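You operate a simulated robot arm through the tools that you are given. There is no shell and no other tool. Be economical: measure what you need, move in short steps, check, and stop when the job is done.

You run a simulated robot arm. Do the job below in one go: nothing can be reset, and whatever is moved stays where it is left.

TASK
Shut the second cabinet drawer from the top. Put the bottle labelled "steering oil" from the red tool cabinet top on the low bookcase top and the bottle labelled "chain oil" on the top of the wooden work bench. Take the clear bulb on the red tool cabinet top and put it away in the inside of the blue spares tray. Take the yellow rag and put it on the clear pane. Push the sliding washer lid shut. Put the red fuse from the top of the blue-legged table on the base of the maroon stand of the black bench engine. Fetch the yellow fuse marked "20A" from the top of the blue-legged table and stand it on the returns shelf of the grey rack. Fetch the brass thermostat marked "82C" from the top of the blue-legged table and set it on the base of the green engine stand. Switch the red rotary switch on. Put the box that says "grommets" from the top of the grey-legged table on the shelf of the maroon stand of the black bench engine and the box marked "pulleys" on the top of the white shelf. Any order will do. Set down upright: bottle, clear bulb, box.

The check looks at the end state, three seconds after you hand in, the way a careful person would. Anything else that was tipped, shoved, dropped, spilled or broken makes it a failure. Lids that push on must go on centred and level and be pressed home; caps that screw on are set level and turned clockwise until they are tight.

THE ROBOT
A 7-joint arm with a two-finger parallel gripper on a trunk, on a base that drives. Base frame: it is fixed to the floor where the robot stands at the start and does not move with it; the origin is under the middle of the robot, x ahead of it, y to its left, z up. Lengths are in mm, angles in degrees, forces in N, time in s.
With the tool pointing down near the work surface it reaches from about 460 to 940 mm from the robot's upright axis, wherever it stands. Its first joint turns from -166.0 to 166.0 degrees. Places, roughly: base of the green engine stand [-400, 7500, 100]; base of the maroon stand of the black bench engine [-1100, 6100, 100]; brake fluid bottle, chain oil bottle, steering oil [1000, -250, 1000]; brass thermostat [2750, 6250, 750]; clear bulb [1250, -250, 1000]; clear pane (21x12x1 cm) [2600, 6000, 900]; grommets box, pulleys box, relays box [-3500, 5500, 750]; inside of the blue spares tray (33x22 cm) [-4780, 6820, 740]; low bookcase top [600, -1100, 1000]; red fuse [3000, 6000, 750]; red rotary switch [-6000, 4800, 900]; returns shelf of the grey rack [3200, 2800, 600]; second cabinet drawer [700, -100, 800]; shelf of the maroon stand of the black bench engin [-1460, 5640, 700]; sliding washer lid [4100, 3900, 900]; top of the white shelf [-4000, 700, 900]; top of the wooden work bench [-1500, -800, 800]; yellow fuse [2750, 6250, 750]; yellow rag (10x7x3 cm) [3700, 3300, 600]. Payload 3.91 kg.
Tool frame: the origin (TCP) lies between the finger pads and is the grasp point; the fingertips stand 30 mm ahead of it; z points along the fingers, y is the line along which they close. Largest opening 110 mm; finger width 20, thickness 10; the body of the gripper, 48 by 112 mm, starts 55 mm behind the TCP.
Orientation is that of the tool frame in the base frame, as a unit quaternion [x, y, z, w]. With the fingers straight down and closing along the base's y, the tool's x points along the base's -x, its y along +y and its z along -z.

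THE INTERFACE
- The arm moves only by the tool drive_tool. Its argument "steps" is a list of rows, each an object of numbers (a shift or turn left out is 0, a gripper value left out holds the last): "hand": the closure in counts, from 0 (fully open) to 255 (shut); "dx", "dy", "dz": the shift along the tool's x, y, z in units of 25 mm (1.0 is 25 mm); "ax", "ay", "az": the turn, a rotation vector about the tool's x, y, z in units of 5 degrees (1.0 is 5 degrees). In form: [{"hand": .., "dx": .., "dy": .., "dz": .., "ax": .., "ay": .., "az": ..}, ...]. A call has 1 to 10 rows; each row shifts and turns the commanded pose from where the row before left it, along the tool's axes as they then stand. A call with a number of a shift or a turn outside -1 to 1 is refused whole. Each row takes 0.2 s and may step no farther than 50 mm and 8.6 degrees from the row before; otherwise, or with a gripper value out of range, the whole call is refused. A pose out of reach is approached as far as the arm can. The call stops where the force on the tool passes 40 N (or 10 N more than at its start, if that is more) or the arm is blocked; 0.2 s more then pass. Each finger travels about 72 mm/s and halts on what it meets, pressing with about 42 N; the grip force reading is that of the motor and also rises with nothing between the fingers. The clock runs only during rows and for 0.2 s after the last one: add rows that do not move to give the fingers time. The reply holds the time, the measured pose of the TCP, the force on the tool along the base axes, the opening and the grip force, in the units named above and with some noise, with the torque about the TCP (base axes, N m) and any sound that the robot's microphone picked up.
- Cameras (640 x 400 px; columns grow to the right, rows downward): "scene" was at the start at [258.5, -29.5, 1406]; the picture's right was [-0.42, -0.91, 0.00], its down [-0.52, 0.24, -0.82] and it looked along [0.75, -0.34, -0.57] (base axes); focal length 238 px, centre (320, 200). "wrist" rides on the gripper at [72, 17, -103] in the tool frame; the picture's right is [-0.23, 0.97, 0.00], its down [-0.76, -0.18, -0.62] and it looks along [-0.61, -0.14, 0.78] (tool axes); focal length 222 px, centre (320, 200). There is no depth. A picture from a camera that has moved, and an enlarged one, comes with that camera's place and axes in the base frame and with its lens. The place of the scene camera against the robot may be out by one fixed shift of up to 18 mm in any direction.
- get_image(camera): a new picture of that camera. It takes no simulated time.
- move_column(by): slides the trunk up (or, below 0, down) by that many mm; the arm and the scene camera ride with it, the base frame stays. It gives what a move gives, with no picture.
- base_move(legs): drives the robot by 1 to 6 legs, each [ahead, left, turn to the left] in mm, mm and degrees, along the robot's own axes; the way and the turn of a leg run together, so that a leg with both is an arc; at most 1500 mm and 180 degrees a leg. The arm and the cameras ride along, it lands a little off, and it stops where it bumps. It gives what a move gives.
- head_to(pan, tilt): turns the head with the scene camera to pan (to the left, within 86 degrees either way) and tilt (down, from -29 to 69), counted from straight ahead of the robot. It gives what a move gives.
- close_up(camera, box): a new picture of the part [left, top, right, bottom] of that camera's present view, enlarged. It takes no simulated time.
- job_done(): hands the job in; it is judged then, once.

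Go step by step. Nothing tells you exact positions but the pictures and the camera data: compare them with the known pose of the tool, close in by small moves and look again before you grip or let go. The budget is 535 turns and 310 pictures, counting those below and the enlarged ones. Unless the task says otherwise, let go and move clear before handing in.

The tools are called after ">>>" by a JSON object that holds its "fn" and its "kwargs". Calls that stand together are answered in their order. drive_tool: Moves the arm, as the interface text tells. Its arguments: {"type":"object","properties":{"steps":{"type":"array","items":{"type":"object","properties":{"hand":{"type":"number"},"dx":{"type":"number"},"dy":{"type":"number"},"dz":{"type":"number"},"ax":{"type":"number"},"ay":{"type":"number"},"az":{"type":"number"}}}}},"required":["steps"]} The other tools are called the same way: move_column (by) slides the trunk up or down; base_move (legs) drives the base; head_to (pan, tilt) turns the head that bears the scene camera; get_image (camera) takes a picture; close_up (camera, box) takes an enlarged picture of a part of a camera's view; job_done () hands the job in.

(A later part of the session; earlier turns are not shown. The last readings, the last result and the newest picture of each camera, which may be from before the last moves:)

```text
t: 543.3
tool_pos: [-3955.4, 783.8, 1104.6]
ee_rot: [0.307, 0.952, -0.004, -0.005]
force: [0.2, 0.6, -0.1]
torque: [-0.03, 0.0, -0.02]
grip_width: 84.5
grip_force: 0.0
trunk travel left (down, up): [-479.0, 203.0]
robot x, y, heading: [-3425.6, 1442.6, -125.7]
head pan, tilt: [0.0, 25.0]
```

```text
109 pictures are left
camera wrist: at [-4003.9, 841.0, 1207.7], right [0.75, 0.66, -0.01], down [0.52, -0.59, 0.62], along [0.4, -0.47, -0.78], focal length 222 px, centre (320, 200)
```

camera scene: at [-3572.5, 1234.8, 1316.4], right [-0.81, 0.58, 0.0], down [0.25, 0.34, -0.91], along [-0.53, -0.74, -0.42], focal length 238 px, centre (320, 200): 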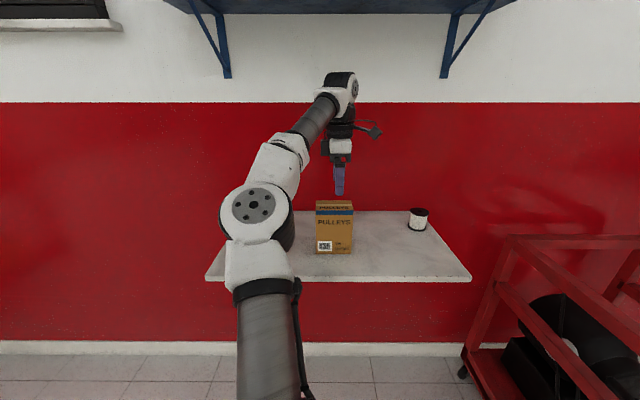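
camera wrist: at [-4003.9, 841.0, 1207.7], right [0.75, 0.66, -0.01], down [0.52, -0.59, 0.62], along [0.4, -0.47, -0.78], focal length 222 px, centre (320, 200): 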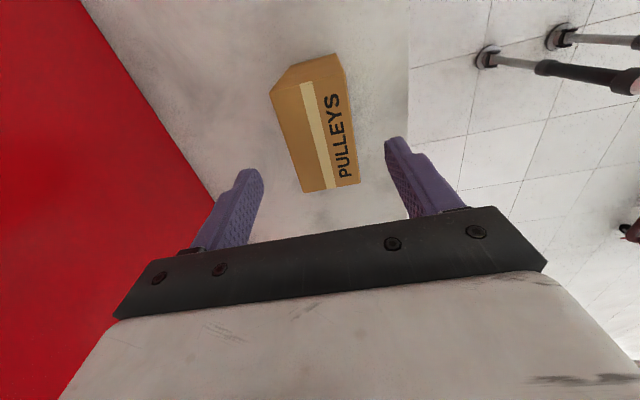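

Pulleys box is upright on the white shelf. Next, the far corner with the blue-legged table. Retract and drive in stages.

>>> {"fn": "move_column", "kwargs": {"by": 100}}

>>> {"fn": "drive_tool", "kwargs": {"steps": [{"dy": 1, "hand": 0}, {"dy": 1}, {"dy": 1}, {"dy": 1}, {"dy": 1}, {"dy": 1}, {"dy": 1}, {"dy": 1}, {"dy": 1}, {"dy": 1}]}}

>>> {"fn": "base_move", "kwargs": {"legs": [[-1300, 0, 0], [-1180, -60, 0], [0, 0, 90]]}}

>>> {"fn": "head_to", "kwargs": {"pan": 0, "tilt": 20}}

>>> {"fn": "get_image", "kwargs": {"camera": "scene"}}

```text
t: 544.6
tool_pos: [-3956.3, 783.3, 1202.9]
ee_rot: [0.306, 0.952, -0.003, -0.005]
force: [-0.7, -0.8, -0.3]
torque: [0.01, -0.03, 0.0]
grip_width: 84.1
grip_force: 0.1
trunk travel left (down, up): [-579.0, 103.0]
robot x, y, heading: [-3432.6, 1441.7, -125.5]
head pan, tilt: [0.0, 25.0]
```

```text
t: 546.8
tool_pos: [-3810.6, 985.8, 1200.5]
ee_rot: [0.307, 0.952, -0.004, -0.005]
force: [0.3, 0.3, 0.2]
torque: [0.01, 0.01, 0.0]
grip_width: 110.2
grip_force: 0.0
trunk travel left (down, up): [-579.0, 103.0]
robot x, y, heading: [-3428.6, 1437.6, -125.5]
head pan, tilt: [0.0, 25.0]
```

```text
t: 562.9
tool_pos: [-1580.1, 3115.0, 1201.1]
ee_rot: [-0.461, 0.887, -0.006, -0.001]
force: [-0.2, 0.2, -0.6]
torque: [-0.01, 0.01, 0.0]
grip_width: 110.0
grip_force: 0.0
trunk travel left (down, up): [-579.0, 103.0]
robot x, y, heading: [-2040.8, 3493.2, -35.1]
head pan, tilt: [0.0, 25.0]
```

```text
t: 563.5
tool_pos: [-1580.0, 3115.2, 1200.8]
ee_rot: [-0.461, 0.887, -0.006, -0.001]
force: [-0.6, 0.2, -0.3]
torque: [0.02, 0.0, -0.01]
grip_width: 110.2
grip_force: 0.1
trunk travel left (down, up): [-579.0, 103.0]
robot x, y, heading: [-2040.6, 3491.3, -34.8]
head pan, tilt: [0.0, 20.0]
```

```text
108 pictures are left
camera scene: at [-1814.3, 3349.4, 1424.5], right [-0.57, -0.82, 0.0], down [-0.28, 0.2, -0.94], along [0.77, -0.54, -0.34], focal length 238 px, centre (320, 200)
```

scene: 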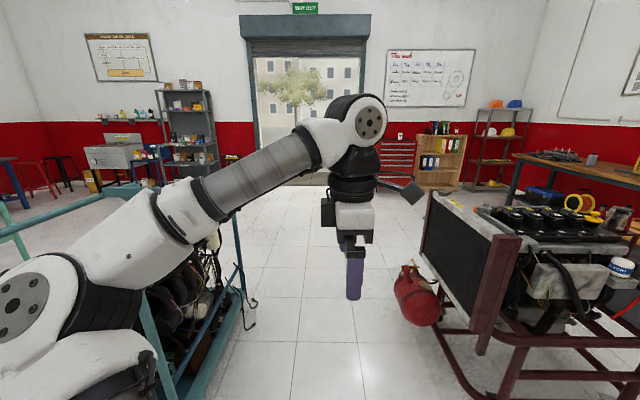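

>>> {"fn": "base_move", "kwargs": {"legs": [[1400, 40, 0], [1050, 0, 0], [0, 0, 89.5], [1300, 0, 0]]}}

>>> {"fn": "get_image", "kwargs": {"camera": "scene"}}

```text
t: 585.5
tool_pos: [1131.3, 3633.1, 1201.5]
ee_rot: [0.951, -0.311, 0.004, -0.004]
force: [-0.8, 0.4, 0.6]
torque: [0.0, 0.01, -0.03]
grip_width: 109.8
grip_force: 0.1
trunk travel left (down, up): [-579.0, 103.0]
robot x, y, heading: [743.8, 3181.4, 53.9]
head pan, tilt: [0.0, 20.0]
```

```text
107 pictures are left
camera scene: at [908.0, 3401.6, 1424.4], right [0.81, -0.59, 0.0], down [-0.2, -0.28, -0.94], along [0.55, 0.76, -0.34], focal length 238 px, centre (320, 200)
```

scene: 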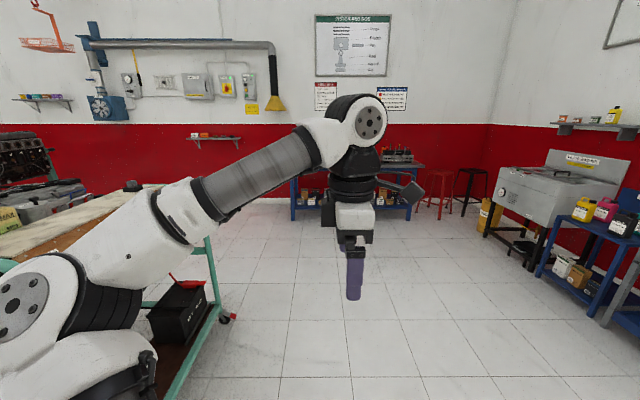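

>>> {"fn": "base_move", "kwargs": {"legs": [[1300, -120, 0], [1250, 60, 0]]}}

>>> {"fn": "drive_tool", "kwargs": {"steps": [{"dz": -0.8}, {"dz": -0.8}]}}

>>> {"fn": "head_to", "kwargs": {"pan": 0, "tilt": 35}}

>>> {"fn": "get_image", "kwargs": {"camera": "scene"}}

>>> {"fn": "get_image", "kwargs": {"camera": "wrist"}}

```text
t: 598.0
tool_pos: [2704.9, 5636.7, 1201.3]
ee_rot: [0.949, -0.315, 0.005, -0.004]
force: [-0.6, 0.1, 0.8]
torque: [0.0, -0.03, 0.0]
grip_width: 110.0
grip_force: 0.1
trunk travel left (down, up): [-579.0, 103.0]
robot x, y, heading: [2314.5, 5187.8, 53.3]
head pan, tilt: [0.0, 20.0]
```

```text
t: 598.6
tool_pos: [2703.8, 5635.3, 1241.2]
ee_rot: [0.949, -0.315, 0.005, -0.003]
force: [-0.1, 0.6, -0.3]
torque: [0.01, 0.0, 0.01]
grip_width: 110.2
grip_force: 0.0
trunk travel left (down, up): [-579.0, 103.0]
robot x, y, heading: [2317.1, 5186.8, 53.3]
head pan, tilt: [0.0, 20.0]
```

```text
t: 599.4
tool_pos: [2704.1, 5634.9, 1241.8]
ee_rot: [0.949, -0.315, 0.005, -0.004]
force: [-1.1, -0.5, 0.9]
torque: [-0.01, 0.0, 0.0]
grip_width: 109.9
grip_force: 0.0
trunk travel left (down, up): [-579.0, 103.0]
robot x, y, heading: [2315.4, 5183.6, 53.4]
head pan, tilt: [0.0, 35.0]
```

```text
106 pictures are left
camera scene: at [2476.7, 5402.6, 1400.7], right [0.8, -0.6, 0.0], down [-0.34, -0.46, -0.82], along [0.49, 0.66, -0.57], focal length 238 px, centre (320, 200)
```

scene: 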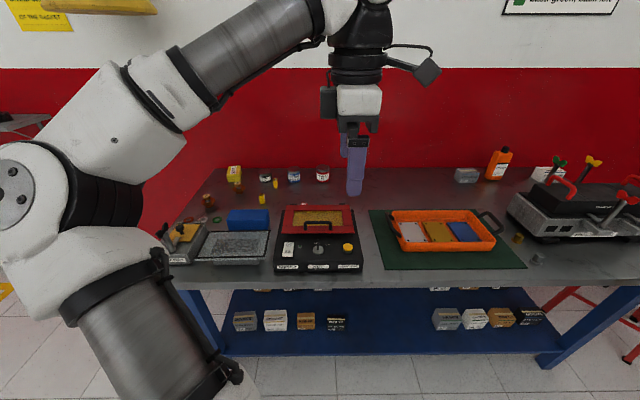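

```text
105 pictures are left
camera wrist: at [2750.4, 5579.2, 1345.4], right [-0.76, -0.65, -0.01], down [-0.51, 0.59, 0.62], along [-0.39, 0.48, -0.78], focal length 222 px, centre (320, 200)
```

wrist: 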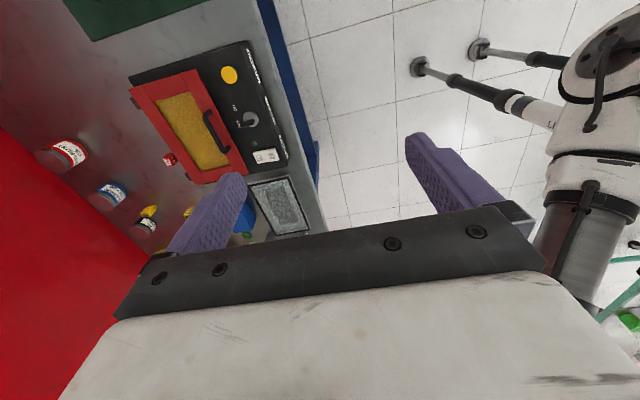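

>>> {"fn": "close_up", "kwargs": {"camera": "scene", "box": [150, 150, 390, 290]}}

>>> {"fn": "close_up", "kwargs": {"camera": "scene", "box": [380, 130, 620, 280]}}

>>> {"fn": "close_up", "kwargs": {"camera": "wrist", "box": [20, 20, 340, 250]}}

```text
2.67 times, centred on (270, 220) of scene
camera zoom: at [2476.7, 5402.6, 1400.7], right [0.8, -0.6, 0.0], down [-0.34, -0.46, -0.82], along [0.49, 0.66, -0.57], focal length 635 px, centre (453, 147)
```

zoom: 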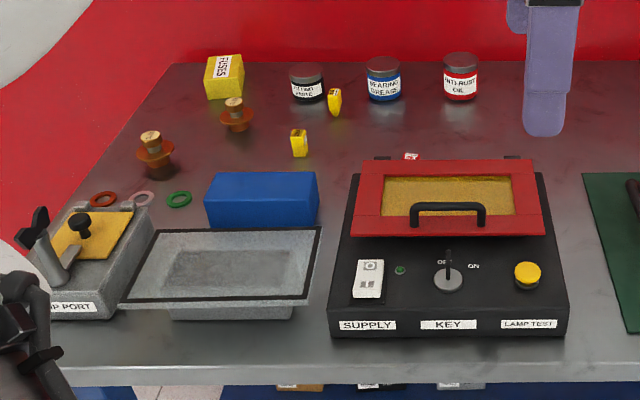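

```text
2.67 times, centred on (500, 205) of scene
camera zoom: at [2476.7, 5402.6, 1400.7], right [0.8, -0.6, 0.0], down [-0.34, -0.46, -0.82], along [0.49, 0.66, -0.57], focal length 635 px, centre (-160, 187)
```

zoom: 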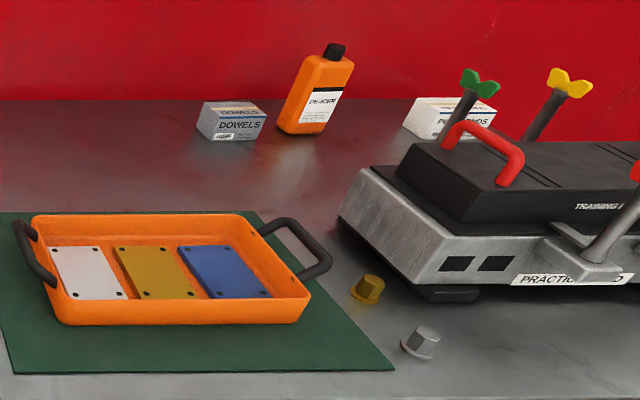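

```text
1.74 times, centred on (180, 135) of wrist
camera zoom: at [2750.4, 5579.2, 1345.4], right [-0.76, -0.65, -0.01], down [-0.51, 0.59, 0.62], along [-0.39, 0.48, -0.78], focal length 386 px, centre (564, 313)
```

zoom: 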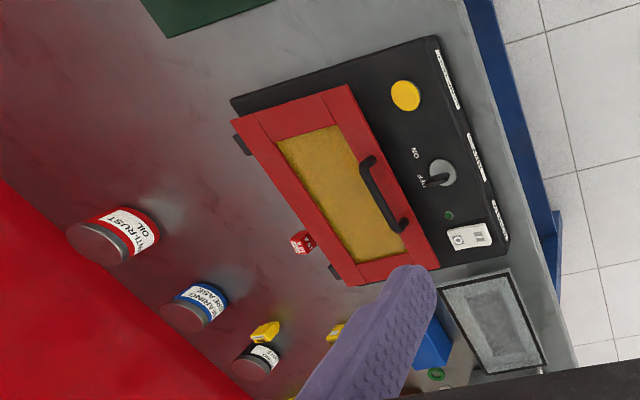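

The table has yellow fuses, brass thermostats, a red fuse behind the red tester lid, and the black-edged clear pane at the front left. I'll move closer to read the markings.

>>> {"fn": "base_move", "kwargs": {"legs": [[270, 60, 1]]}}

>>> {"fn": "drive_tool", "kwargs": {"steps": [{"dx": -1}, {"dx": -1}, {"dx": -1}, {"dx": -1}]}}

>>> {"fn": "get_image", "kwargs": {"camera": "wrist"}}

>>> {"fn": "get_image", "kwargs": {"camera": "scene"}}

```text
t: 601.3
tool_pos: [2807.5, 5897.2, 1241.8]
ee_rot: [0.952, -0.306, 0.005, -0.004]
force: [-0.1, 0.2, -0.5]
torque: [-0.04, 0.0, -0.01]
grip_width: 110.1
grip_force: 0.1
trunk travel left (down, up): [-579.0, 103.0]
robot x, y, heading: [2430.7, 5444.5, 54.3]
head pan, tilt: [0.0, 35.0]
```

```text
t: 602.3
tool_pos: [2725.5, 5955.7, 1241.1]
ee_rot: [0.952, -0.307, 0.006, -0.004]
force: [-0.5, -0.5, 0.2]
torque: [0.01, 0.0, -0.02]
grip_width: 110.1
grip_force: 0.2
trunk travel left (down, up): [-579.0, 103.0]
robot x, y, heading: [2426.1, 5444.5, 54.2]
head pan, tilt: [0.0, 35.0]
```

```text
101 pictures are left
camera wrist: at [2773.9, 5900.0, 1344.9], right [-0.75, -0.66, -0.01], down [-0.52, 0.59, 0.62], along [-0.4, 0.47, -0.78], focal length 222 px, centre (320, 200)
```

wrist: 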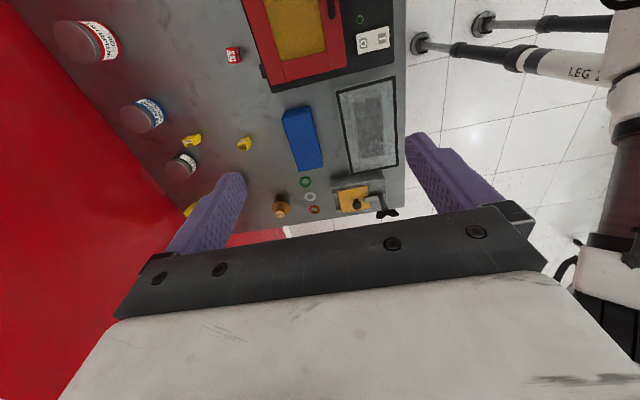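

```text
100 pictures are left
camera scene: at [2585.0, 5660.4, 1400.7], right [0.81, -0.58, 0.0], down [-0.33, -0.47, -0.82], along [0.48, 0.67, -0.57], focal length 238 px, centre (320, 200)
```

scene: 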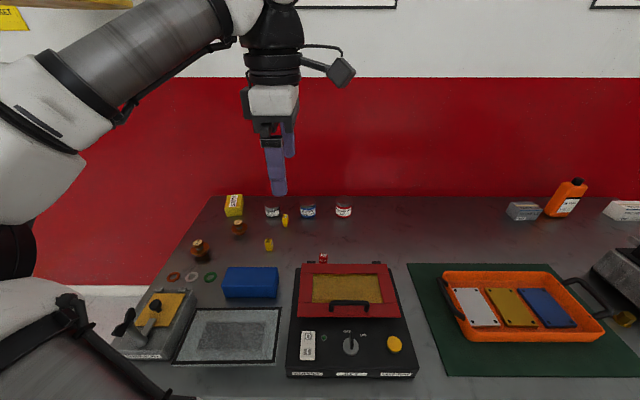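

>>> {"fn": "close_up", "kwargs": {"camera": "wrist", "box": [170, 110, 270, 190]}}

>>> {"fn": "close_up", "kwargs": {"camera": "scene", "box": [180, 190, 350, 290]}}

```text
5.00 times, centred on (220, 150) of wrist
camera zoom: at [2773.9, 5900.0, 1344.9], right [-0.75, -0.66, -0.01], down [-0.52, 0.59, 0.62], along [-0.4, 0.47, -0.78], focal length 1111 px, centre (820, 450)
```

zoom: 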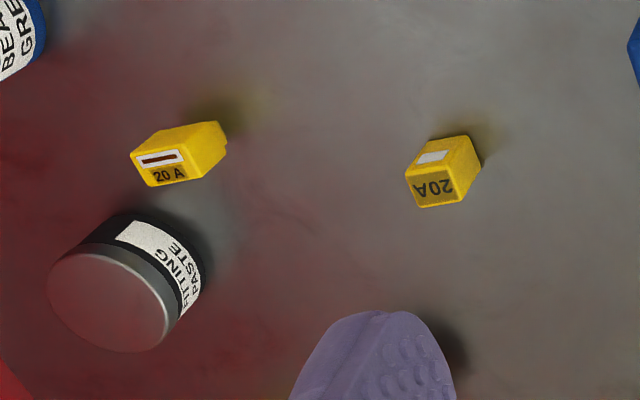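

```text
3.76 times, centred on (265, 240) of scene
camera zoom: at [2585.0, 5660.4, 1400.7], right [0.81, -0.58, 0.0], down [-0.33, -0.47, -0.82], along [0.48, 0.67, -0.57], focal length 896 px, centre (527, 49)
```

zoom: 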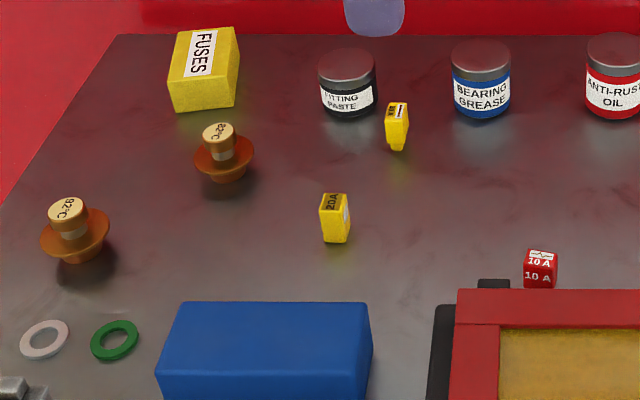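

The target is the front yellow fuse marked "20A" and the rear thermostat "82°C". I'll start with the red fuse: rotate so the fingers close left-right.

>>> {"fn": "drive_tool", "kwargs": {"steps": [{"az": -1}, {"az": -1}, {"az": -1}, {"az": -1}, {"az": -1}, {"az": -1}, {"az": -1}, {"az": -1}, {"az": -1}, {"az": -1}]}}

>>> {"fn": "drive_tool", "kwargs": {"steps": [{"az": -1}, {"az": -1}, {"az": -1}, {"az": -1}, {"az": -1}, {"az": -1}, {"az": -1}, {"az": -1, "ax": 0.1}, {"dx": 0.5}]}}

>>> {"fn": "get_image", "kwargs": {"camera": "wrist"}}

```text
t: 604.5
tool_pos: [2728.5, 5956.3, 1238.0]
ee_rot: [0.993, 0.121, 0.01, 0.005]
force: [-0.2, 1.3, 0.6]
torque: [-0.02, -0.03, 0.01]
grip_width: 110.1
grip_force: 0.0
trunk travel left (down, up): [-579.0, 103.0]
robot x, y, heading: [2424.9, 5442.6, 54.4]
head pan, tilt: [0.0, 35.0]
```

```text
t: 606.5
tool_pos: [2734.4, 5966.8, 1236.8]
ee_rot: [0.891, 0.454, 0.005, 0.005]
force: [1.2, 1.1, 0.6]
torque: [-0.02, 0.0, -0.01]
grip_width: 110.3
grip_force: 0.1
trunk travel left (down, up): [-579.0, 103.0]
robot x, y, heading: [2428.1, 5439.7, 54.1]
head pan, tilt: [0.0, 35.0]
```

```text
97 pictures are left
camera wrist: at [2789.1, 6017.1, 1342.6], right [0.66, -0.76, 0.01], down [-0.6, -0.51, 0.62], along [-0.46, -0.41, -0.79], focal length 222 px, centre (320, 200)
```

wrist: 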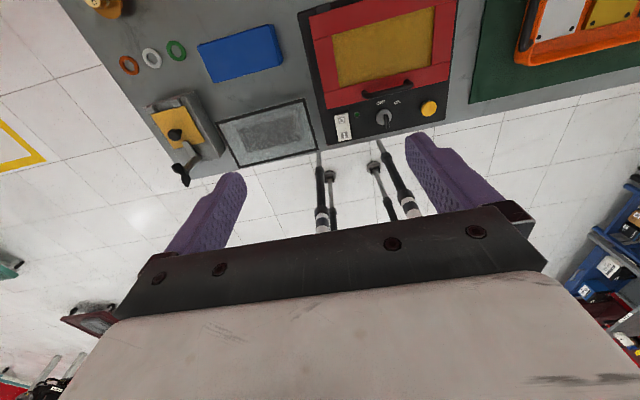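

>>> {"fn": "drive_tool", "kwargs": {"steps": [{"dx": 1, "dy": 0.45, "ax": 0.15}, {"dx": 1, "dy": 0.45}, {"dx": 1, "dy": 0.45}, {"dx": 1, "dy": 0.45}, {"dx": 1, "dy": 0.45}, {"dx": 0.7, "dy": 0.45}, {"dz": 1}, {"dz": 1}, {"dz": 1}, {"dz": 1}]}}

>>> {"fn": "drive_tool", "kwargs": {"steps": [{"dz": 1}, {"dz": 1}, {"dz": 1}]}}

>>> {"fn": "get_image", "kwargs": {"camera": "wrist"}}

>>> {"fn": "get_image", "kwargs": {"camera": "scene"}}

```text
t: 608.7
tool_pos: [2870.8, 6043.3, 1137.1]
ee_rot: [0.89, 0.456, 0.001, -0.009]
force: [0.0, 0.5, -0.3]
torque: [-0.01, 0.0, 0.01]
grip_width: 109.8
grip_force: 0.2
out of reach, approached as far as the arm can: row 6
trunk travel left (down, up): [-579.0, 103.0]
robot x, y, heading: [2425.8, 5445.0, 54.3]
head pan, tilt: [0.0, 35.0]
```

```text
t: 609.5
tool_pos: [2870.2, 6046.3, 1062.8]
ee_rot: [0.89, 0.456, 0.001, -0.009]
force: [-0.2, 0.1, -0.1]
torque: [0.03, -0.01, -0.02]
grip_width: 110.1
grip_force: 0.0
trunk travel left (down, up): [-579.0, 103.0]
robot x, y, heading: [2425.4, 5441.4, 54.6]
head pan, tilt: [0.0, 35.0]
```

```text
96 pictures are left
camera wrist: at [2926.6, 6094.0, 1166.3], right [0.66, -0.75, -0.02], down [-0.59, -0.53, 0.62], along [-0.47, -0.4, -0.79], focal length 222 px, centre (320, 200)
```

wrist: 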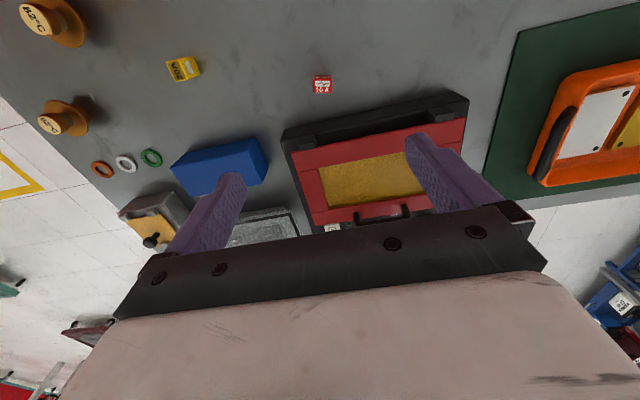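

```text
95 pictures are left
camera scene: at [2585.4, 5660.6, 1400.6], right [0.81, -0.58, 0.0], down [-0.33, -0.47, -0.82], along [0.48, 0.67, -0.57], focal length 238 px, centre (320, 200)
```

scene: 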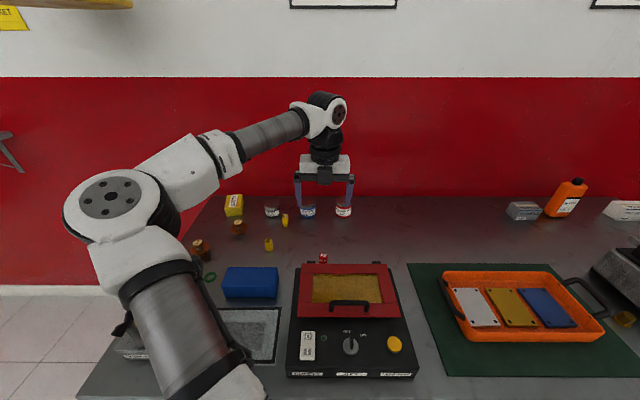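

>>> {"fn": "drive_tool", "kwargs": {"steps": [{"dx": 0.42, "dy": 0.1, "ax": -0.17, "ay": -0.11, "hand": 120}, {"dz": 1}, {"dz": 1}, {"dz": 1}, {"dz": 1}, {"dz": 1}]}}

>>> {"fn": "get_image", "kwargs": {"camera": "wrist"}}

```text
t: 610.9
tool_pos: [2878.9, 6052.7, 936.8]
ee_rot: [0.89, 0.455, 0.001, 0.0]
force: [0.9, -0.6, -0.1]
torque: [-0.02, -0.01, -0.01]
grip_width: 58.3
grip_force: 0.1
trunk travel left (down, up): [-579.0, 103.0]
robot x, y, heading: [2425.0, 5445.3, 54.2]
head pan, tilt: [0.0, 35.0]
```

```text
94 pictures are left
camera wrist: at [2934.7, 6101.9, 1040.9], right [0.66, -0.75, 0.0], down [-0.59, -0.51, 0.62], along [-0.47, -0.41, -0.78], focal length 222 px, centre (320, 200)
```

wrist: 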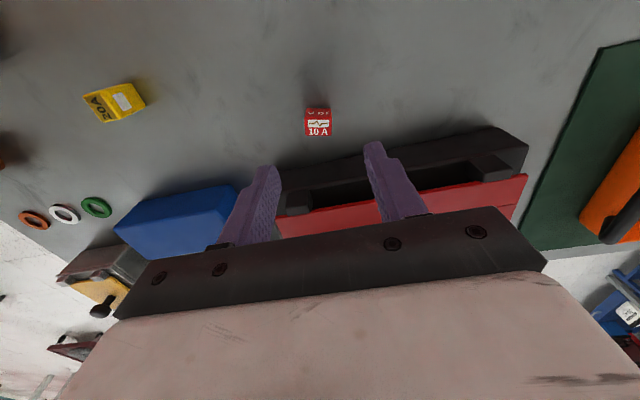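

>>> {"fn": "drive_tool", "kwargs": {"steps": [{"dx": -0.25, "dy": -0.1, "dz": 1}, {"dz": 1}, {"dz": 0.8}, {}]}}

>>> {"fn": "get_image", "kwargs": {"camera": "wrist"}}

```text
t: 611.9
tool_pos: [2874.4, 6049.2, 866.8]
ee_rot: [0.89, 0.456, 0.001, 0.0]
force: [-0.3, 0.2, 0.4]
torque: [0.01, -0.02, 0.02]
grip_width: 58.2
grip_force: 0.1
trunk travel left (down, up): [-579.0, 103.0]
robot x, y, heading: [2426.0, 5446.6, 54.5]
head pan, tilt: [0.0, 35.0]
```

```text
93 pictures are left
camera wrist: at [2929.2, 6098.4, 971.2], right [0.66, -0.75, 0.0], down [-0.59, -0.52, 0.62], along [-0.47, -0.41, -0.78], focal length 222 px, centre (320, 200)
```

wrist: 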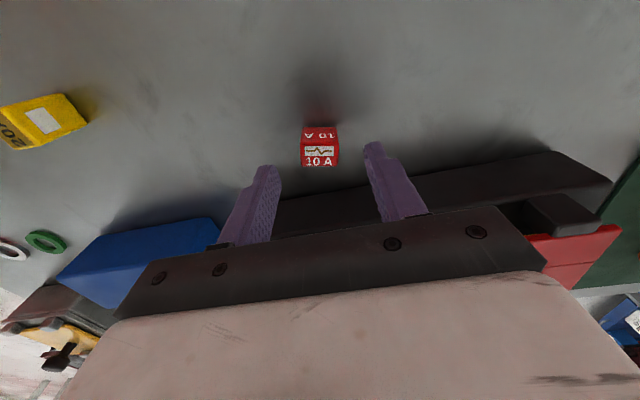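

>>> {"fn": "drive_tool", "kwargs": {"steps": [{"dz": 0.8}, {"dz": 0.4}, {"dz": 0.12}, {"dz": 0.12}]}}

>>> {"fn": "get_image", "kwargs": {"camera": "wrist"}}

```text
t: 612.9
tool_pos: [2873.4, 6048.9, 831.3]
ee_rot: [0.89, 0.456, 0.0, 0.0]
force: [-0.9, -0.1, -1.2]
torque: [0.0, 0.0, 0.02]
grip_width: 58.1
grip_force: 0.0
trunk travel left (down, up): [-579.0, 103.0]
robot x, y, heading: [2424.2, 5444.0, 54.9]
head pan, tilt: [0.0, 35.0]
```

```text
92 pictures are left
camera wrist: at [2929.5, 6098.7, 935.2], right [0.66, -0.75, 0.0], down [-0.59, -0.52, 0.62], along [-0.47, -0.41, -0.78], focal length 222 px, centre (320, 200)
```

wrist: 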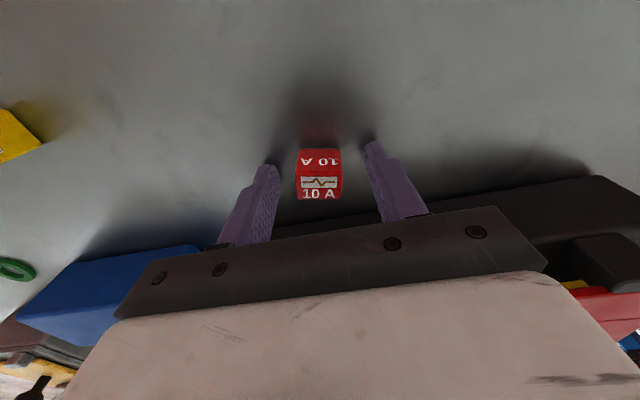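

>>> {"fn": "drive_tool", "kwargs": {"steps": [{"dx": -0.12}, {"hand": 255}, {}, {}, {"dz": -0.3}, {"dz": -0.6}, {"dz": -1}, {"dz": -1}]}}

>>> {"fn": "get_image", "kwargs": {"camera": "wrist"}}

```text
t: 614.7
tool_pos: [2871.7, 6046.8, 905.2]
ee_rot: [0.89, 0.456, 0.001, -0.001]
force: [0.6, 0.2, -0.7]
torque: [0.0, 0.01, 0.02]
grip_width: 24.6
grip_force: 42.0
trunk travel left (down, up): [-579.0, 103.0]
robot x, y, heading: [2427.6, 5442.8, 54.0]
head pan, tilt: [0.0, 35.0]
```

```text
91 pictures are left
camera wrist: at [2927.1, 6095.7, 1008.4], right [0.66, -0.75, 0.0], down [-0.59, -0.52, 0.62], along [-0.47, -0.41, -0.78], focal length 222 px, centre (320, 200)
```

wrist: 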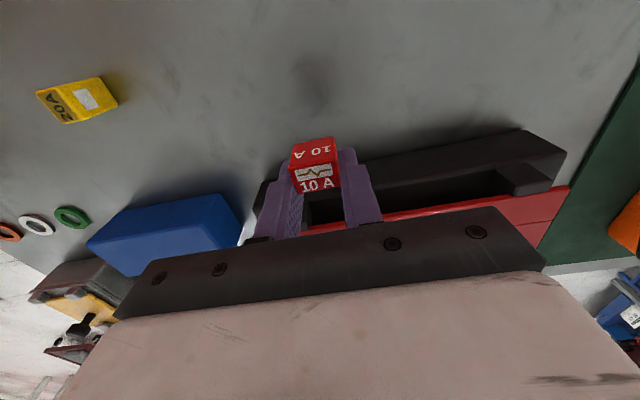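

Red fuse held. Now to the maroon stand's base: lift, back off and drive across the room.

>>> {"fn": "drive_tool", "kwargs": {"steps": [{"dz": -1}, {"dz": -1}, {"dz": -1}, {"dz": -1}, {"dz": -1}, {"dz": -1}, {"dz": -1}, {"dz": -1}, {"dx": -1}, {"dx": -1}]}}

>>> {"fn": "drive_tool", "kwargs": {"steps": [{"dx": -1}, {"dx": -1}, {"dx": -1}, {"dx": -1}, {"dx": -1}]}}

>>> {"fn": "base_move", "kwargs": {"legs": [[-550, 0, 0], [0, 0, 90], [1300, 100, 0]]}}

>>> {"fn": "head_to", "kwargs": {"pan": 0, "tilt": 25}}

>>> {"fn": "get_image", "kwargs": {"camera": "scene"}}

```text
t: 616.9
tool_pos: [2841.0, 6005.0, 1103.5]
ee_rot: [0.89, 0.456, 0.002, -0.001]
force: [0.2, -0.6, -0.6]
torque: [-0.01, -0.02, 0.01]
grip_width: 24.8
grip_force: 42.0
trunk travel left (down, up): [-579.0, 103.0]
robot x, y, heading: [2427.6, 5444.0, 54.6]
head pan, tilt: [0.0, 35.0]
```

```text
t: 618.1
tool_pos: [2777.6, 5897.9, 1101.2]
ee_rot: [0.897, 0.442, -0.003, 0.002]
force: [0.5, 0.1, -0.8]
torque: [0.01, -0.01, -0.01]
grip_width: 24.7
grip_force: 41.8
trunk travel left (down, up): [-579.0, 103.0]
robot x, y, heading: [2428.0, 5444.9, 54.3]
head pan, tilt: [0.0, 35.0]
```

```text
t: 631.4
tool_pos: [528.5, 5997.5, 1102.1]
ee_rot: [0.315, 0.949, 0.008, 0.005]
force: [0.0, -0.8, -0.5]
torque: [-0.02, 0.0, 0.01]
grip_width: 24.7
grip_force: 41.9
trunk travel left (down, up): [-579.0, 103.0]
robot x, y, heading: [986.1, 5654.1, 144.7]
head pan, tilt: [0.0, 35.0]
```

```text
t: 632.1
tool_pos: [530.3, 5997.8, 1102.1]
ee_rot: [0.316, 0.949, 0.01, 0.006]
force: [-0.6, -0.1, -0.8]
torque: [0.0, 0.01, -0.01]
grip_width: 24.7
grip_force: 41.6
trunk travel left (down, up): [-579.0, 103.0]
robot x, y, heading: [985.1, 5653.2, 144.4]
head pan, tilt: [0.0, 25.0]
```

```text
90 pictures are left
camera scene: at [783.5, 5810.7, 1416.4], right [0.58, 0.82, 0.0], down [0.34, -0.24, -0.91], along [-0.74, 0.52, -0.42], focal length 238 px, centre (320, 200)
```

scene: 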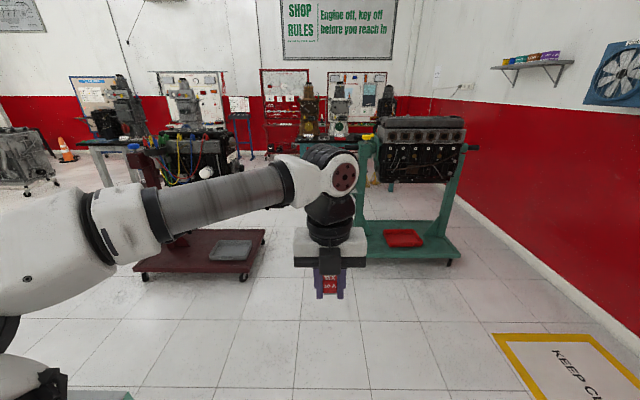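

>>> {"fn": "close_up", "kwargs": {"camera": "scene", "box": [110, 100, 290, 290]}}

>>> {"fn": "close_up", "kwargs": {"camera": "scene", "box": [340, 100, 500, 280]}}

```text
2.11 times, centred on (200, 195) of scene
camera zoom: at [783.5, 5810.7, 1416.4], right [0.58, 0.82, 0.0], down [0.34, -0.24, -0.91], along [-0.74, 0.52, -0.42], focal length 501 px, centre (573, 210)
```

zoom: 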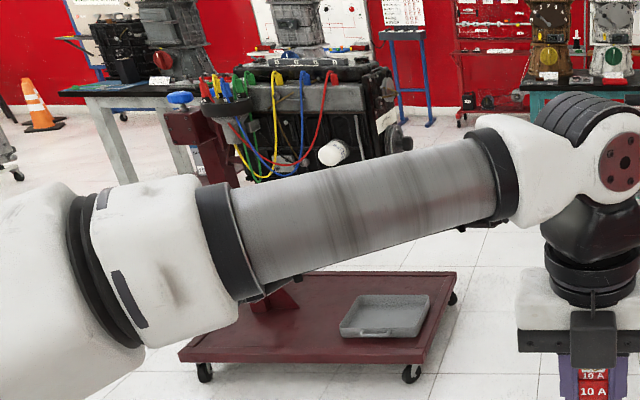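

```text
2.22 times, centred on (420, 190) of scene
camera zoom: at [783.5, 5810.7, 1416.4], right [0.58, 0.82, 0.0], down [0.34, -0.24, -0.91], along [-0.74, 0.52, -0.42], focal length 529 px, centre (98, 222)
```

zoom: 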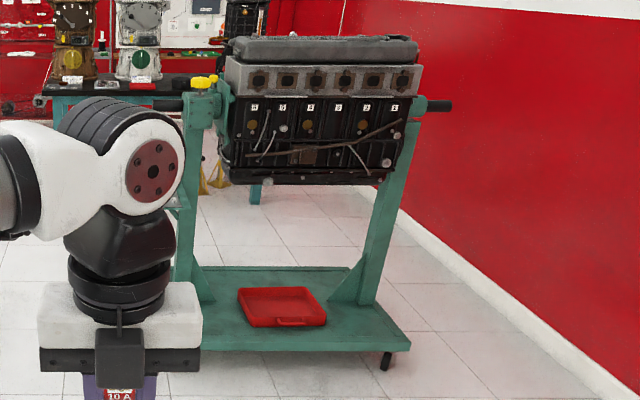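

The view from this side is clear. The front strip of the maroon base, in front of the grey tray, is free. I'll drive to it and lower the trunk.

>>> {"fn": "base_move", "kwargs": {"legs": [[600, 400, 0], [440, 380, 0]]}}

>>> {"fn": "drive_tool", "kwargs": {"steps": [{"ax": 0.26}, {}]}}

>>> {"fn": "move_column", "kwargs": {"by": -400}}

>>> {"fn": "head_to", "kwargs": {"pan": 0, "tilt": 45}}

>>> {"fn": "get_image", "kwargs": {"camera": "scene"}}

```text
t: 635.0
tool_pos: [47.4, 6075.4, 1101.5]
ee_rot: [0.315, 0.949, 0.01, 0.007]
force: [0.1, 0.3, -0.1]
torque: [-0.03, -0.01, -0.02]
grip_width: 24.5
grip_force: 41.9
trunk travel left (down, up): [-579.0, 103.0]
robot x, y, heading: [510.0, 5731.1, 145.0]
head pan, tilt: [0.0, 25.0]
stopped in leg 1: the robot was blocked; the commanded pose is now the measured one
```

```text
t: 635.6
tool_pos: [47.6, 6075.5, 1101.6]
ee_rot: [0.315, 0.949, 0.001, 0.004]
force: [-0.3, 0.1, -0.4]
torque: [-0.01, 0.0, 0.01]
grip_width: 24.7
grip_force: 41.6
trunk travel left (down, up): [-579.0, 103.0]
robot x, y, heading: [509.8, 5729.4, 145.1]
head pan, tilt: [0.0, 25.0]
```

```text
t: 639.4
tool_pos: [48.7, 6075.5, 701.4]
ee_rot: [0.315, 0.949, 0.001, 0.004]
force: [0.4, 0.2, 0.1]
torque: [0.0, -0.01, -0.03]
grip_width: 25.0
grip_force: 42.5
trunk travel left (down, up): [-179.0, 503.0]
robot x, y, heading: [508.8, 5731.3, 145.0]
head pan, tilt: [0.0, 25.0]
```

```text
t: 640.3
tool_pos: [49.7, 6075.7, 701.8]
ee_rot: [0.315, 0.949, 0.001, 0.005]
force: [-0.1, 0.7, -0.4]
torque: [0.02, -0.01, -0.01]
grip_width: 24.7
grip_force: 41.9
trunk travel left (down, up): [-179.0, 503.0]
robot x, y, heading: [511.1, 5729.9, 145.1]
head pan, tilt: [0.0, 45.0]
```

```text
87 pictures are left
camera scene: at [311.0, 5882.4, 985.9], right [0.57, 0.82, 0.0], down [0.58, -0.4, -0.71], along [-0.58, 0.41, -0.71], focal length 238 px, centre (320, 200)
```

scene: 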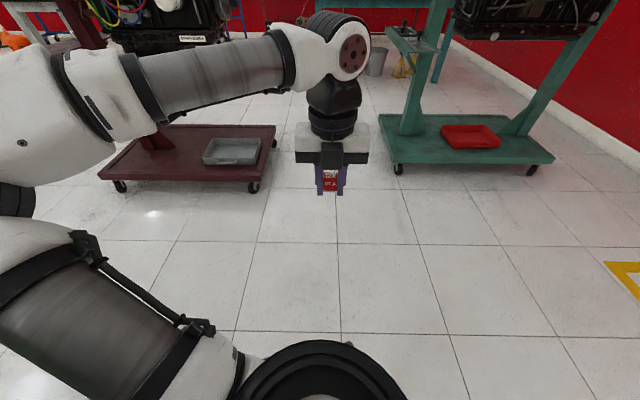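

Something low blocked me on the left. Look there.

>>> {"fn": "head_to", "kwargs": {"pan": 75, "tilt": 35}}

>>> {"fn": "get_image", "kwargs": {"camera": "scene"}}

```text
t: 641.7
tool_pos: [47.8, 6075.8, 702.2]
ee_rot: [0.316, 0.949, 0.0, 0.003]
force: [0.4, -0.2, 0.0]
torque: [0.04, -0.02, 0.0]
grip_width: 24.4
grip_force: 42.0
trunk travel left (down, up): [-179.0, 503.0]
robot x, y, heading: [508.1, 5731.5, 145.0]
head pan, tilt: [75.0, 35.0]
```

```text
86 pictures are left
camera scene: at [310.2, 5779.2, 1000.6], right [-0.64, 0.77, 0.0], down [0.44, 0.37, -0.82], along [-0.63, -0.53, -0.57], focal length 238 px, centre (320, 200)
```

scene: 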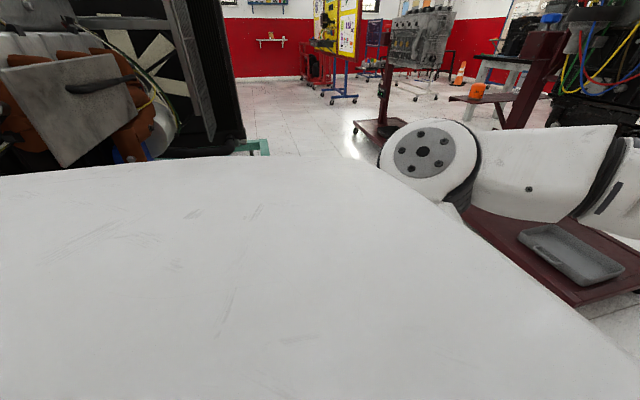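

>>> {"fn": "base_move", "kwargs": {"legs": [[0, -60, 0], [560, 0, 0]]}}

>>> {"fn": "get_image", "kwargs": {"camera": "scene"}}

```text
t: 645.7
tool_pos: [-375.0, 6446.2, 701.6]
ee_rot: [0.317, 0.948, 0.001, 0.004]
force: [0.0, 0.3, -0.4]
torque: [-0.02, 0.0, 0.01]
grip_width: 24.7
grip_force: 41.9
trunk travel left (down, up): [-179.0, 503.0]
robot x, y, heading: [86.2, 6095.7, 144.8]
head pan, tilt: [75.0, 35.0]
```

```text
85 pictures are left
camera scene: at [-113.8, 6150.0, 1000.6], right [-0.64, 0.77, 0.0], down [0.44, 0.37, -0.82], along [-0.63, -0.52, -0.57], focal length 238 px, centre (320, 200)
```

scene: 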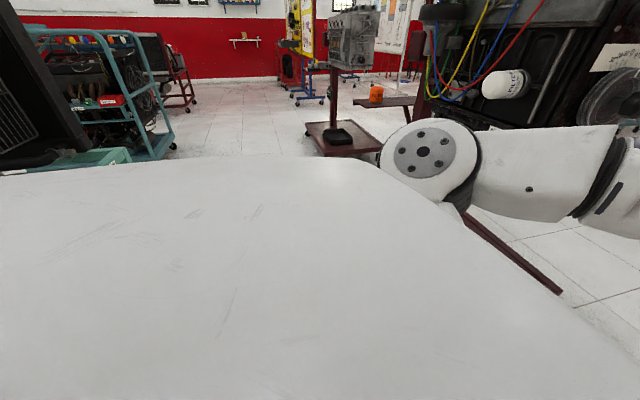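

>>> {"fn": "drive_tool", "kwargs": {"steps": [{"dx": -0.8}, {"dx": -0.8}, {"dx": -0.6}]}}

>>> {"fn": "move_column", "kwargs": {"by": -170}}

>>> {"fn": "base_move", "kwargs": {"legs": [[0, 600, 0]]}}

>>> {"fn": "head_to", "kwargs": {"pan": 0, "tilt": 40}}

>>> {"fn": "get_image", "kwargs": {"camera": "scene"}}

```text
t: 646.5
tool_pos: [-316.3, 6429.5, 701.8]
ee_rot: [0.355, 0.935, 0.0, 0.008]
force: [0.1, -0.4, 0.5]
torque: [0.03, 0.01, 0.0]
grip_width: 24.6
grip_force: 41.9
trunk travel left (down, up): [-179.0, 503.0]
robot x, y, heading: [81.6, 6100.1, 144.6]
head pan, tilt: [75.0, 35.0]
```

```text
t: 648.6
tool_pos: [-315.6, 6428.1, 594.2]
ee_rot: [0.352, 0.936, 0.01, 0.006]
force: [-0.3, -0.2, 0.2]
torque: [-0.02, -0.02, 0.0]
grip_width: 24.6
grip_force: 41.9
trunk travel left (down, up): [-67.0, 616.0]
robot x, y, heading: [83.6, 6096.7, 145.0]
head pan, tilt: [75.0, 35.0]
stopped: the arm was blocked; the commanded pose is now the measured one
```

```text
t: 651.6
tool_pos: [-478.6, 6205.0, 593.6]
ee_rot: [0.349, 0.937, 0.011, 0.008]
force: [-0.8, -0.6, -0.4]
torque: [-0.02, -0.06, -0.01]
grip_width: 24.7
grip_force: 42.2
trunk travel left (down, up): [-67.0, 616.0]
robot x, y, heading: [-76.7, 5882.2, 145.3]
head pan, tilt: [75.0, 35.0]
stopped in leg 1: the robot was blocked; the commanded pose is now the measured one
```

```text
t: 653.1
tool_pos: [-479.2, 6204.4, 592.7]
ee_rot: [0.348, 0.937, 0.01, 0.007]
force: [0.9, -0.1, -0.2]
torque: [0.0, -0.01, 0.0]
grip_width: 24.9
grip_force: 42.5
trunk travel left (down, up): [-67.0, 616.0]
robot x, y, heading: [-74.4, 5878.8, 145.1]
head pan, tilt: [0.0, 40.0]
```

```text
84 pictures are left
camera scene: at [-274.4, 6032.1, 883.8], right [0.57, 0.82, 0.0], down [0.53, -0.36, -0.77], along [-0.63, 0.44, -0.64], focal length 238 px, centre (320, 200)
```

scene: 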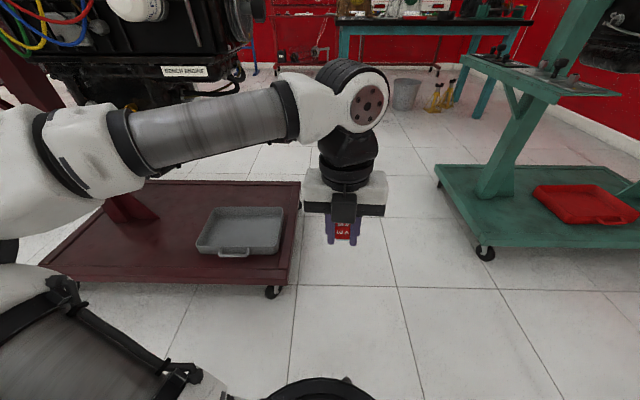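

The arm is cramped here. I'll free up slightly to the right, then lower the tool with the arm and extend to the plate's front-right corner.

>>> {"fn": "base_move", "kwargs": {"legs": [[0, -40, 0]]}}

>>> {"fn": "drive_tool", "kwargs": {"steps": [{"dx": 1, "ax": 0.27}, {"dx": 1, "dz": 0.5}, {"dx": 0.5, "dz": 1}, {"dz": 1}, {"dz": 1}, {"dz": 1}, {"dz": 1}, {"dz": 1}, {"dz": 1}, {"dz": 1}]}}

>>> {"fn": "get_image", "kwargs": {"camera": "scene"}}

```text
t: 654.1
tool_pos: [-456.7, 6236.3, 593.4]
ee_rot: [0.348, 0.937, 0.01, 0.008]
force: [-0.3, -0.9, -0.7]
torque: [-0.01, 0.0, 0.01]
grip_width: 24.5
grip_force: 41.5
trunk travel left (down, up): [-67.0, 616.0]
robot x, y, heading: [-51.4, 5913.8, 145.2]
head pan, tilt: [0.0, 40.0]
```

```text
t: 656.3
tool_pos: [-502.0, 6278.4, 380.5]
ee_rot: [0.349, 0.937, -0.003, 0.003]
force: [-0.8, -0.4, -0.4]
torque: [0.01, -0.02, -0.02]
grip_width: 24.7
grip_force: 41.9
trunk travel left (down, up): [-67.0, 616.0]
robot x, y, heading: [-53.1, 5915.4, 145.3]
head pan, tilt: [0.0, 40.0]
```

```text
83 pictures are left
camera scene: at [-250.1, 6065.9, 883.8], right [0.57, 0.82, 0.0], down [0.52, -0.36, -0.77], along [-0.63, 0.44, -0.64], focal length 238 px, centre (320, 200)
```

scene: 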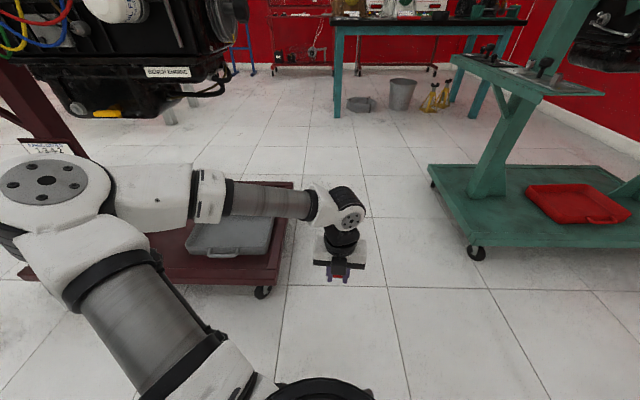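

>>> {"fn": "drive_tool", "kwargs": {"steps": [{"dy": -1, "dx": 0.4}, {"dy": -1, "dx": 0.4}, {"dy": -1, "dx": 0.4}, {"dy": -1, "dx": 0.6}, {"dy": -1, "dx": 0.6}, {"dy": -1, "dx": 0.6}, {"dy": -1, "dx": 0.7}, {"dy": -1, "dx": 0.7}, {"dy": -1, "dx": 0.7}, {"dy": -1, "dx": 0.7}]}}

>>> {"fn": "drive_tool", "kwargs": {"steps": [{"dy": -1, "dx": 0.4}, {"dy": -1, "dx": 0.4}, {"dy": -0.5, "dx": 0.2}]}}

>>> {"fn": "get_image", "kwargs": {"camera": "wrist"}}

>>> {"fn": "get_image", "kwargs": {"camera": "scene"}}

```text
t: 658.5
tool_pos: [-777.1, 6182.5, 377.5]
ee_rot: [0.349, 0.937, 0.0, 0.005]
force: [-0.3, 0.9, -0.2]
torque: [0.0, -0.02, 0.02]
grip_width: 24.8
grip_force: 41.8
trunk travel left (down, up): [-67.0, 616.0]
robot x, y, heading: [-56.1, 5914.5, 145.2]
head pan, tilt: [0.0, 40.0]
```

```text
t: 659.3
tool_pos: [-835.2, 6151.5, 378.5]
ee_rot: [0.349, 0.937, 0.0, 0.003]
force: [0.0, 0.5, -0.6]
torque: [0.01, 0.02, -0.01]
grip_width: 24.8
grip_force: 42.1
trunk travel left (down, up): [-67.0, 616.0]
robot x, y, heading: [-52.1, 5917.1, 145.2]
head pan, tilt: [0.0, 40.0]
```

```text
82 pictures are left
camera wrist: at [-880.1, 6213.2, 481.2], right [0.81, 0.59, 0.01], down [0.45, -0.63, 0.63], along [0.37, -0.51, -0.78], focal length 222 px, centre (320, 200)
```

wrist: 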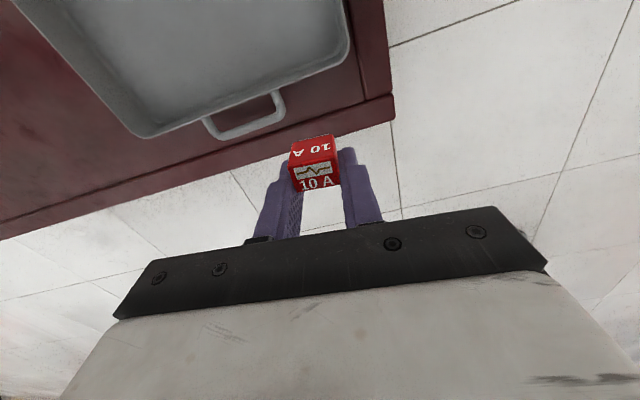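

```text
81 pictures are left
camera scene: at [-252.9, 6064.2, 883.8], right [0.57, 0.82, 0.0], down [0.53, -0.36, -0.77], along [-0.63, 0.44, -0.64], focal length 238 px, centre (320, 200)
```

scene: 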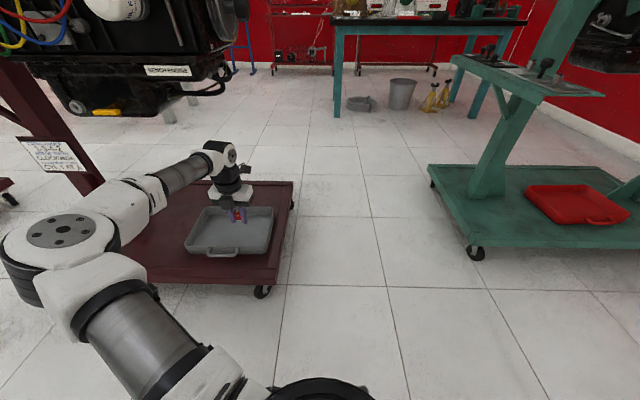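

>>> {"fn": "drive_tool", "kwargs": {"steps": [{"dx": -1, "dz": 0.8}, {"dz": 1}, {"dz": 1}, {"dz": 1}, {"dz": 1}, {"dz": 1}, {"dz": 1}]}}

>>> {"fn": "get_image", "kwargs": {"camera": "wrist"}}

```text
t: 660.9
tool_pos: [-815.9, 6135.0, 208.6]
ee_rot: [0.348, 0.938, -0.001, 0.004]
force: [0.4, -0.1, -0.4]
torque: [0.02, 0.01, 0.01]
grip_width: 24.8
grip_force: 41.8
trunk travel left (down, up): [-67.0, 616.0]
robot x, y, heading: [-53.5, 5913.9, 145.4]
head pan, tilt: [0.0, 40.0]
```

```text
80 pictures are left
camera wrist: at [-860.4, 6195.9, 311.6], right [0.81, 0.59, 0.0], down [0.46, -0.63, 0.63], along [0.37, -0.51, -0.78], focal length 222 px, centre (320, 200)
```

wrist: 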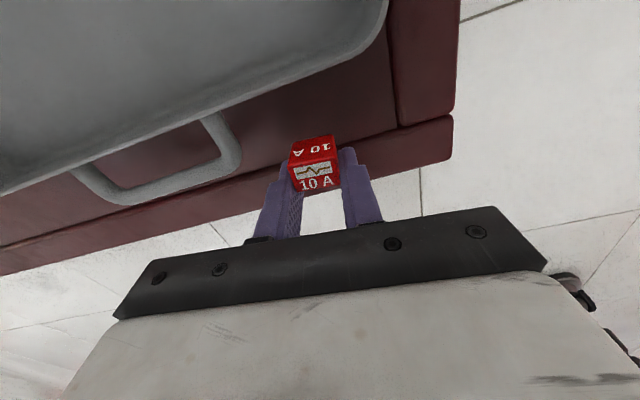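

>>> {"fn": "drive_tool", "kwargs": {"steps": [{"dz": 1}, {"dz": 0.8}, {"dz": 0.4}, {"dz": 0.2}, {"dz": 0.15}, {"dz": 0.15}, {"dz": 0.15}, {"dz": 0.15}]}}

>>> {"fn": "get_image", "kwargs": {"camera": "wrist"}}

```text
t: 661.4
tool_pos: [-815.7, 6135.4, 181.1]
ee_rot: [0.347, 0.938, 0.0, 0.003]
force: [1.1, -0.3, 2.2]
torque: [0.02, -0.03, 0.02]
grip_width: 24.9
grip_force: 42.3
trunk travel left (down, up): [-67.0, 616.0]
robot x, y, heading: [-53.1, 5917.5, 145.4]
head pan, tilt: [0.0, 40.0]
stopped in row 2: the force on the tool passed its limit at 70 N (the readings are from after the stop); the commanded pose is now the measured one
```

```text
79 pictures are left
camera wrist: at [-861.1, 6196.3, 284.3], right [0.81, 0.59, 0.0], down [0.46, -0.63, 0.63], along [0.37, -0.5, -0.78], focal length 222 px, centre (320, 200)
```

wrist: 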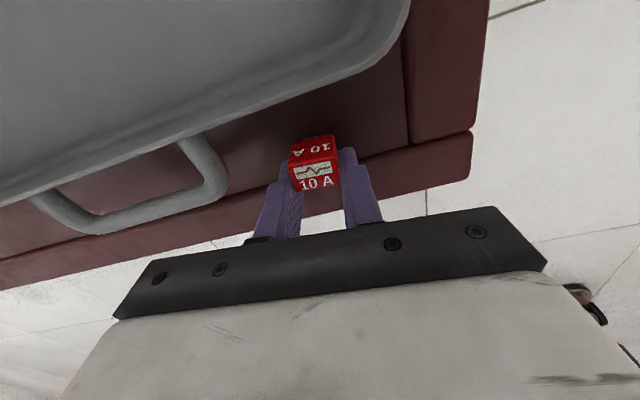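

>>> {"fn": "drive_tool", "kwargs": {"steps": [{"hand": 150}, {}, {}, {"dz": -0.5}, {"dz": -1}, {"dz": -1}]}}

>>> {"fn": "get_image", "kwargs": {"camera": "wrist"}}

```text
t: 662.8
tool_pos: [-816.9, 6133.9, 244.2]
ee_rot: [0.347, 0.938, -0.002, 0.002]
force: [0.3, 0.8, -0.4]
torque: [0.0, -0.02, 0.01]
grip_width: 45.3
grip_force: 0.1
trunk travel left (down, up): [-67.0, 616.0]
robot x, y, heading: [-53.7, 5915.7, 145.2]
head pan, tilt: [0.0, 40.0]
```

```text
78 pictures are left
camera wrist: at [-861.2, 6195.7, 347.5], right [0.81, 0.59, 0.0], down [0.46, -0.63, 0.63], along [0.37, -0.51, -0.78], focal length 222 px, centre (320, 200)
```

wrist: 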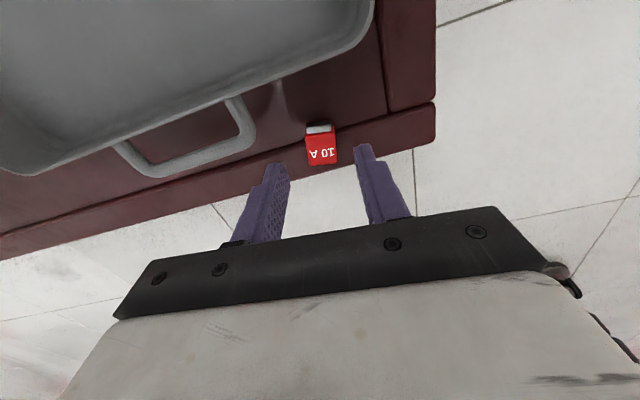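

>>> {"fn": "close_up", "kwargs": {"camera": "wrist", "box": [250, 90, 390, 190]}}

```text
4.00 times, centred on (320, 140) of wrist
camera zoom: at [-861.2, 6195.7, 347.5], right [0.81, 0.59, 0.0], down [0.46, -0.63, 0.63], along [0.37, -0.51, -0.78], focal length 888 px, centre (320, 440)
```

zoom: 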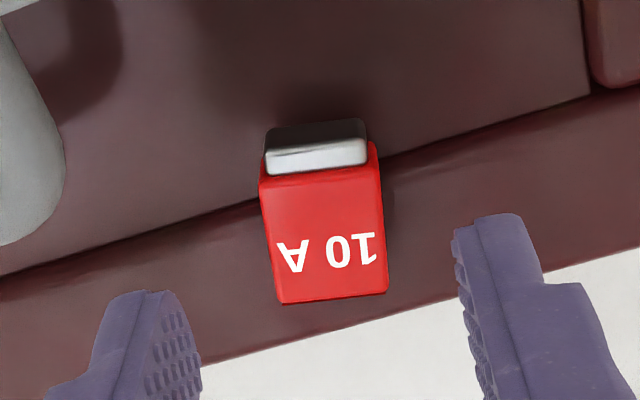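

The fuse tipped onto the frame rail near the edge. I'll re-grip it and set it further inside on the plate.

>>> {"fn": "drive_tool", "kwargs": {"steps": [{"dx": -0.46}, {"dz": 0.8}, {"dz": 0.8}, {"dz": 0.6}, {"dz": 0.12}, {"hand": 255}, {}, {}]}}

>>> {"fn": "get_image", "kwargs": {"camera": "wrist"}}

```text
t: 664.6
tool_pos: [-808.2, 6126.4, 183.8]
ee_rot: [0.348, 0.938, 0.0, 0.004]
force: [-0.3, 0.5, 0.1]
torque: [-0.01, -0.02, 0.03]
grip_width: 24.3
grip_force: 42.7
trunk travel left (down, up): [-67.0, 616.0]
robot x, y, heading: [-55.8, 5916.9, 145.3]
head pan, tilt: [0.0, 40.0]
```

```text
76 pictures are left
camera wrist: at [-852.3, 6188.6, 287.4], right [0.81, 0.59, 0.01], down [0.46, -0.63, 0.63], along [0.37, -0.5, -0.78], focal length 222 px, centre (320, 200)
```

wrist: 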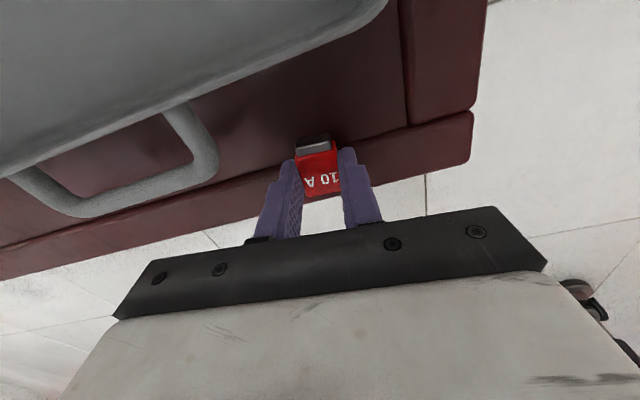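

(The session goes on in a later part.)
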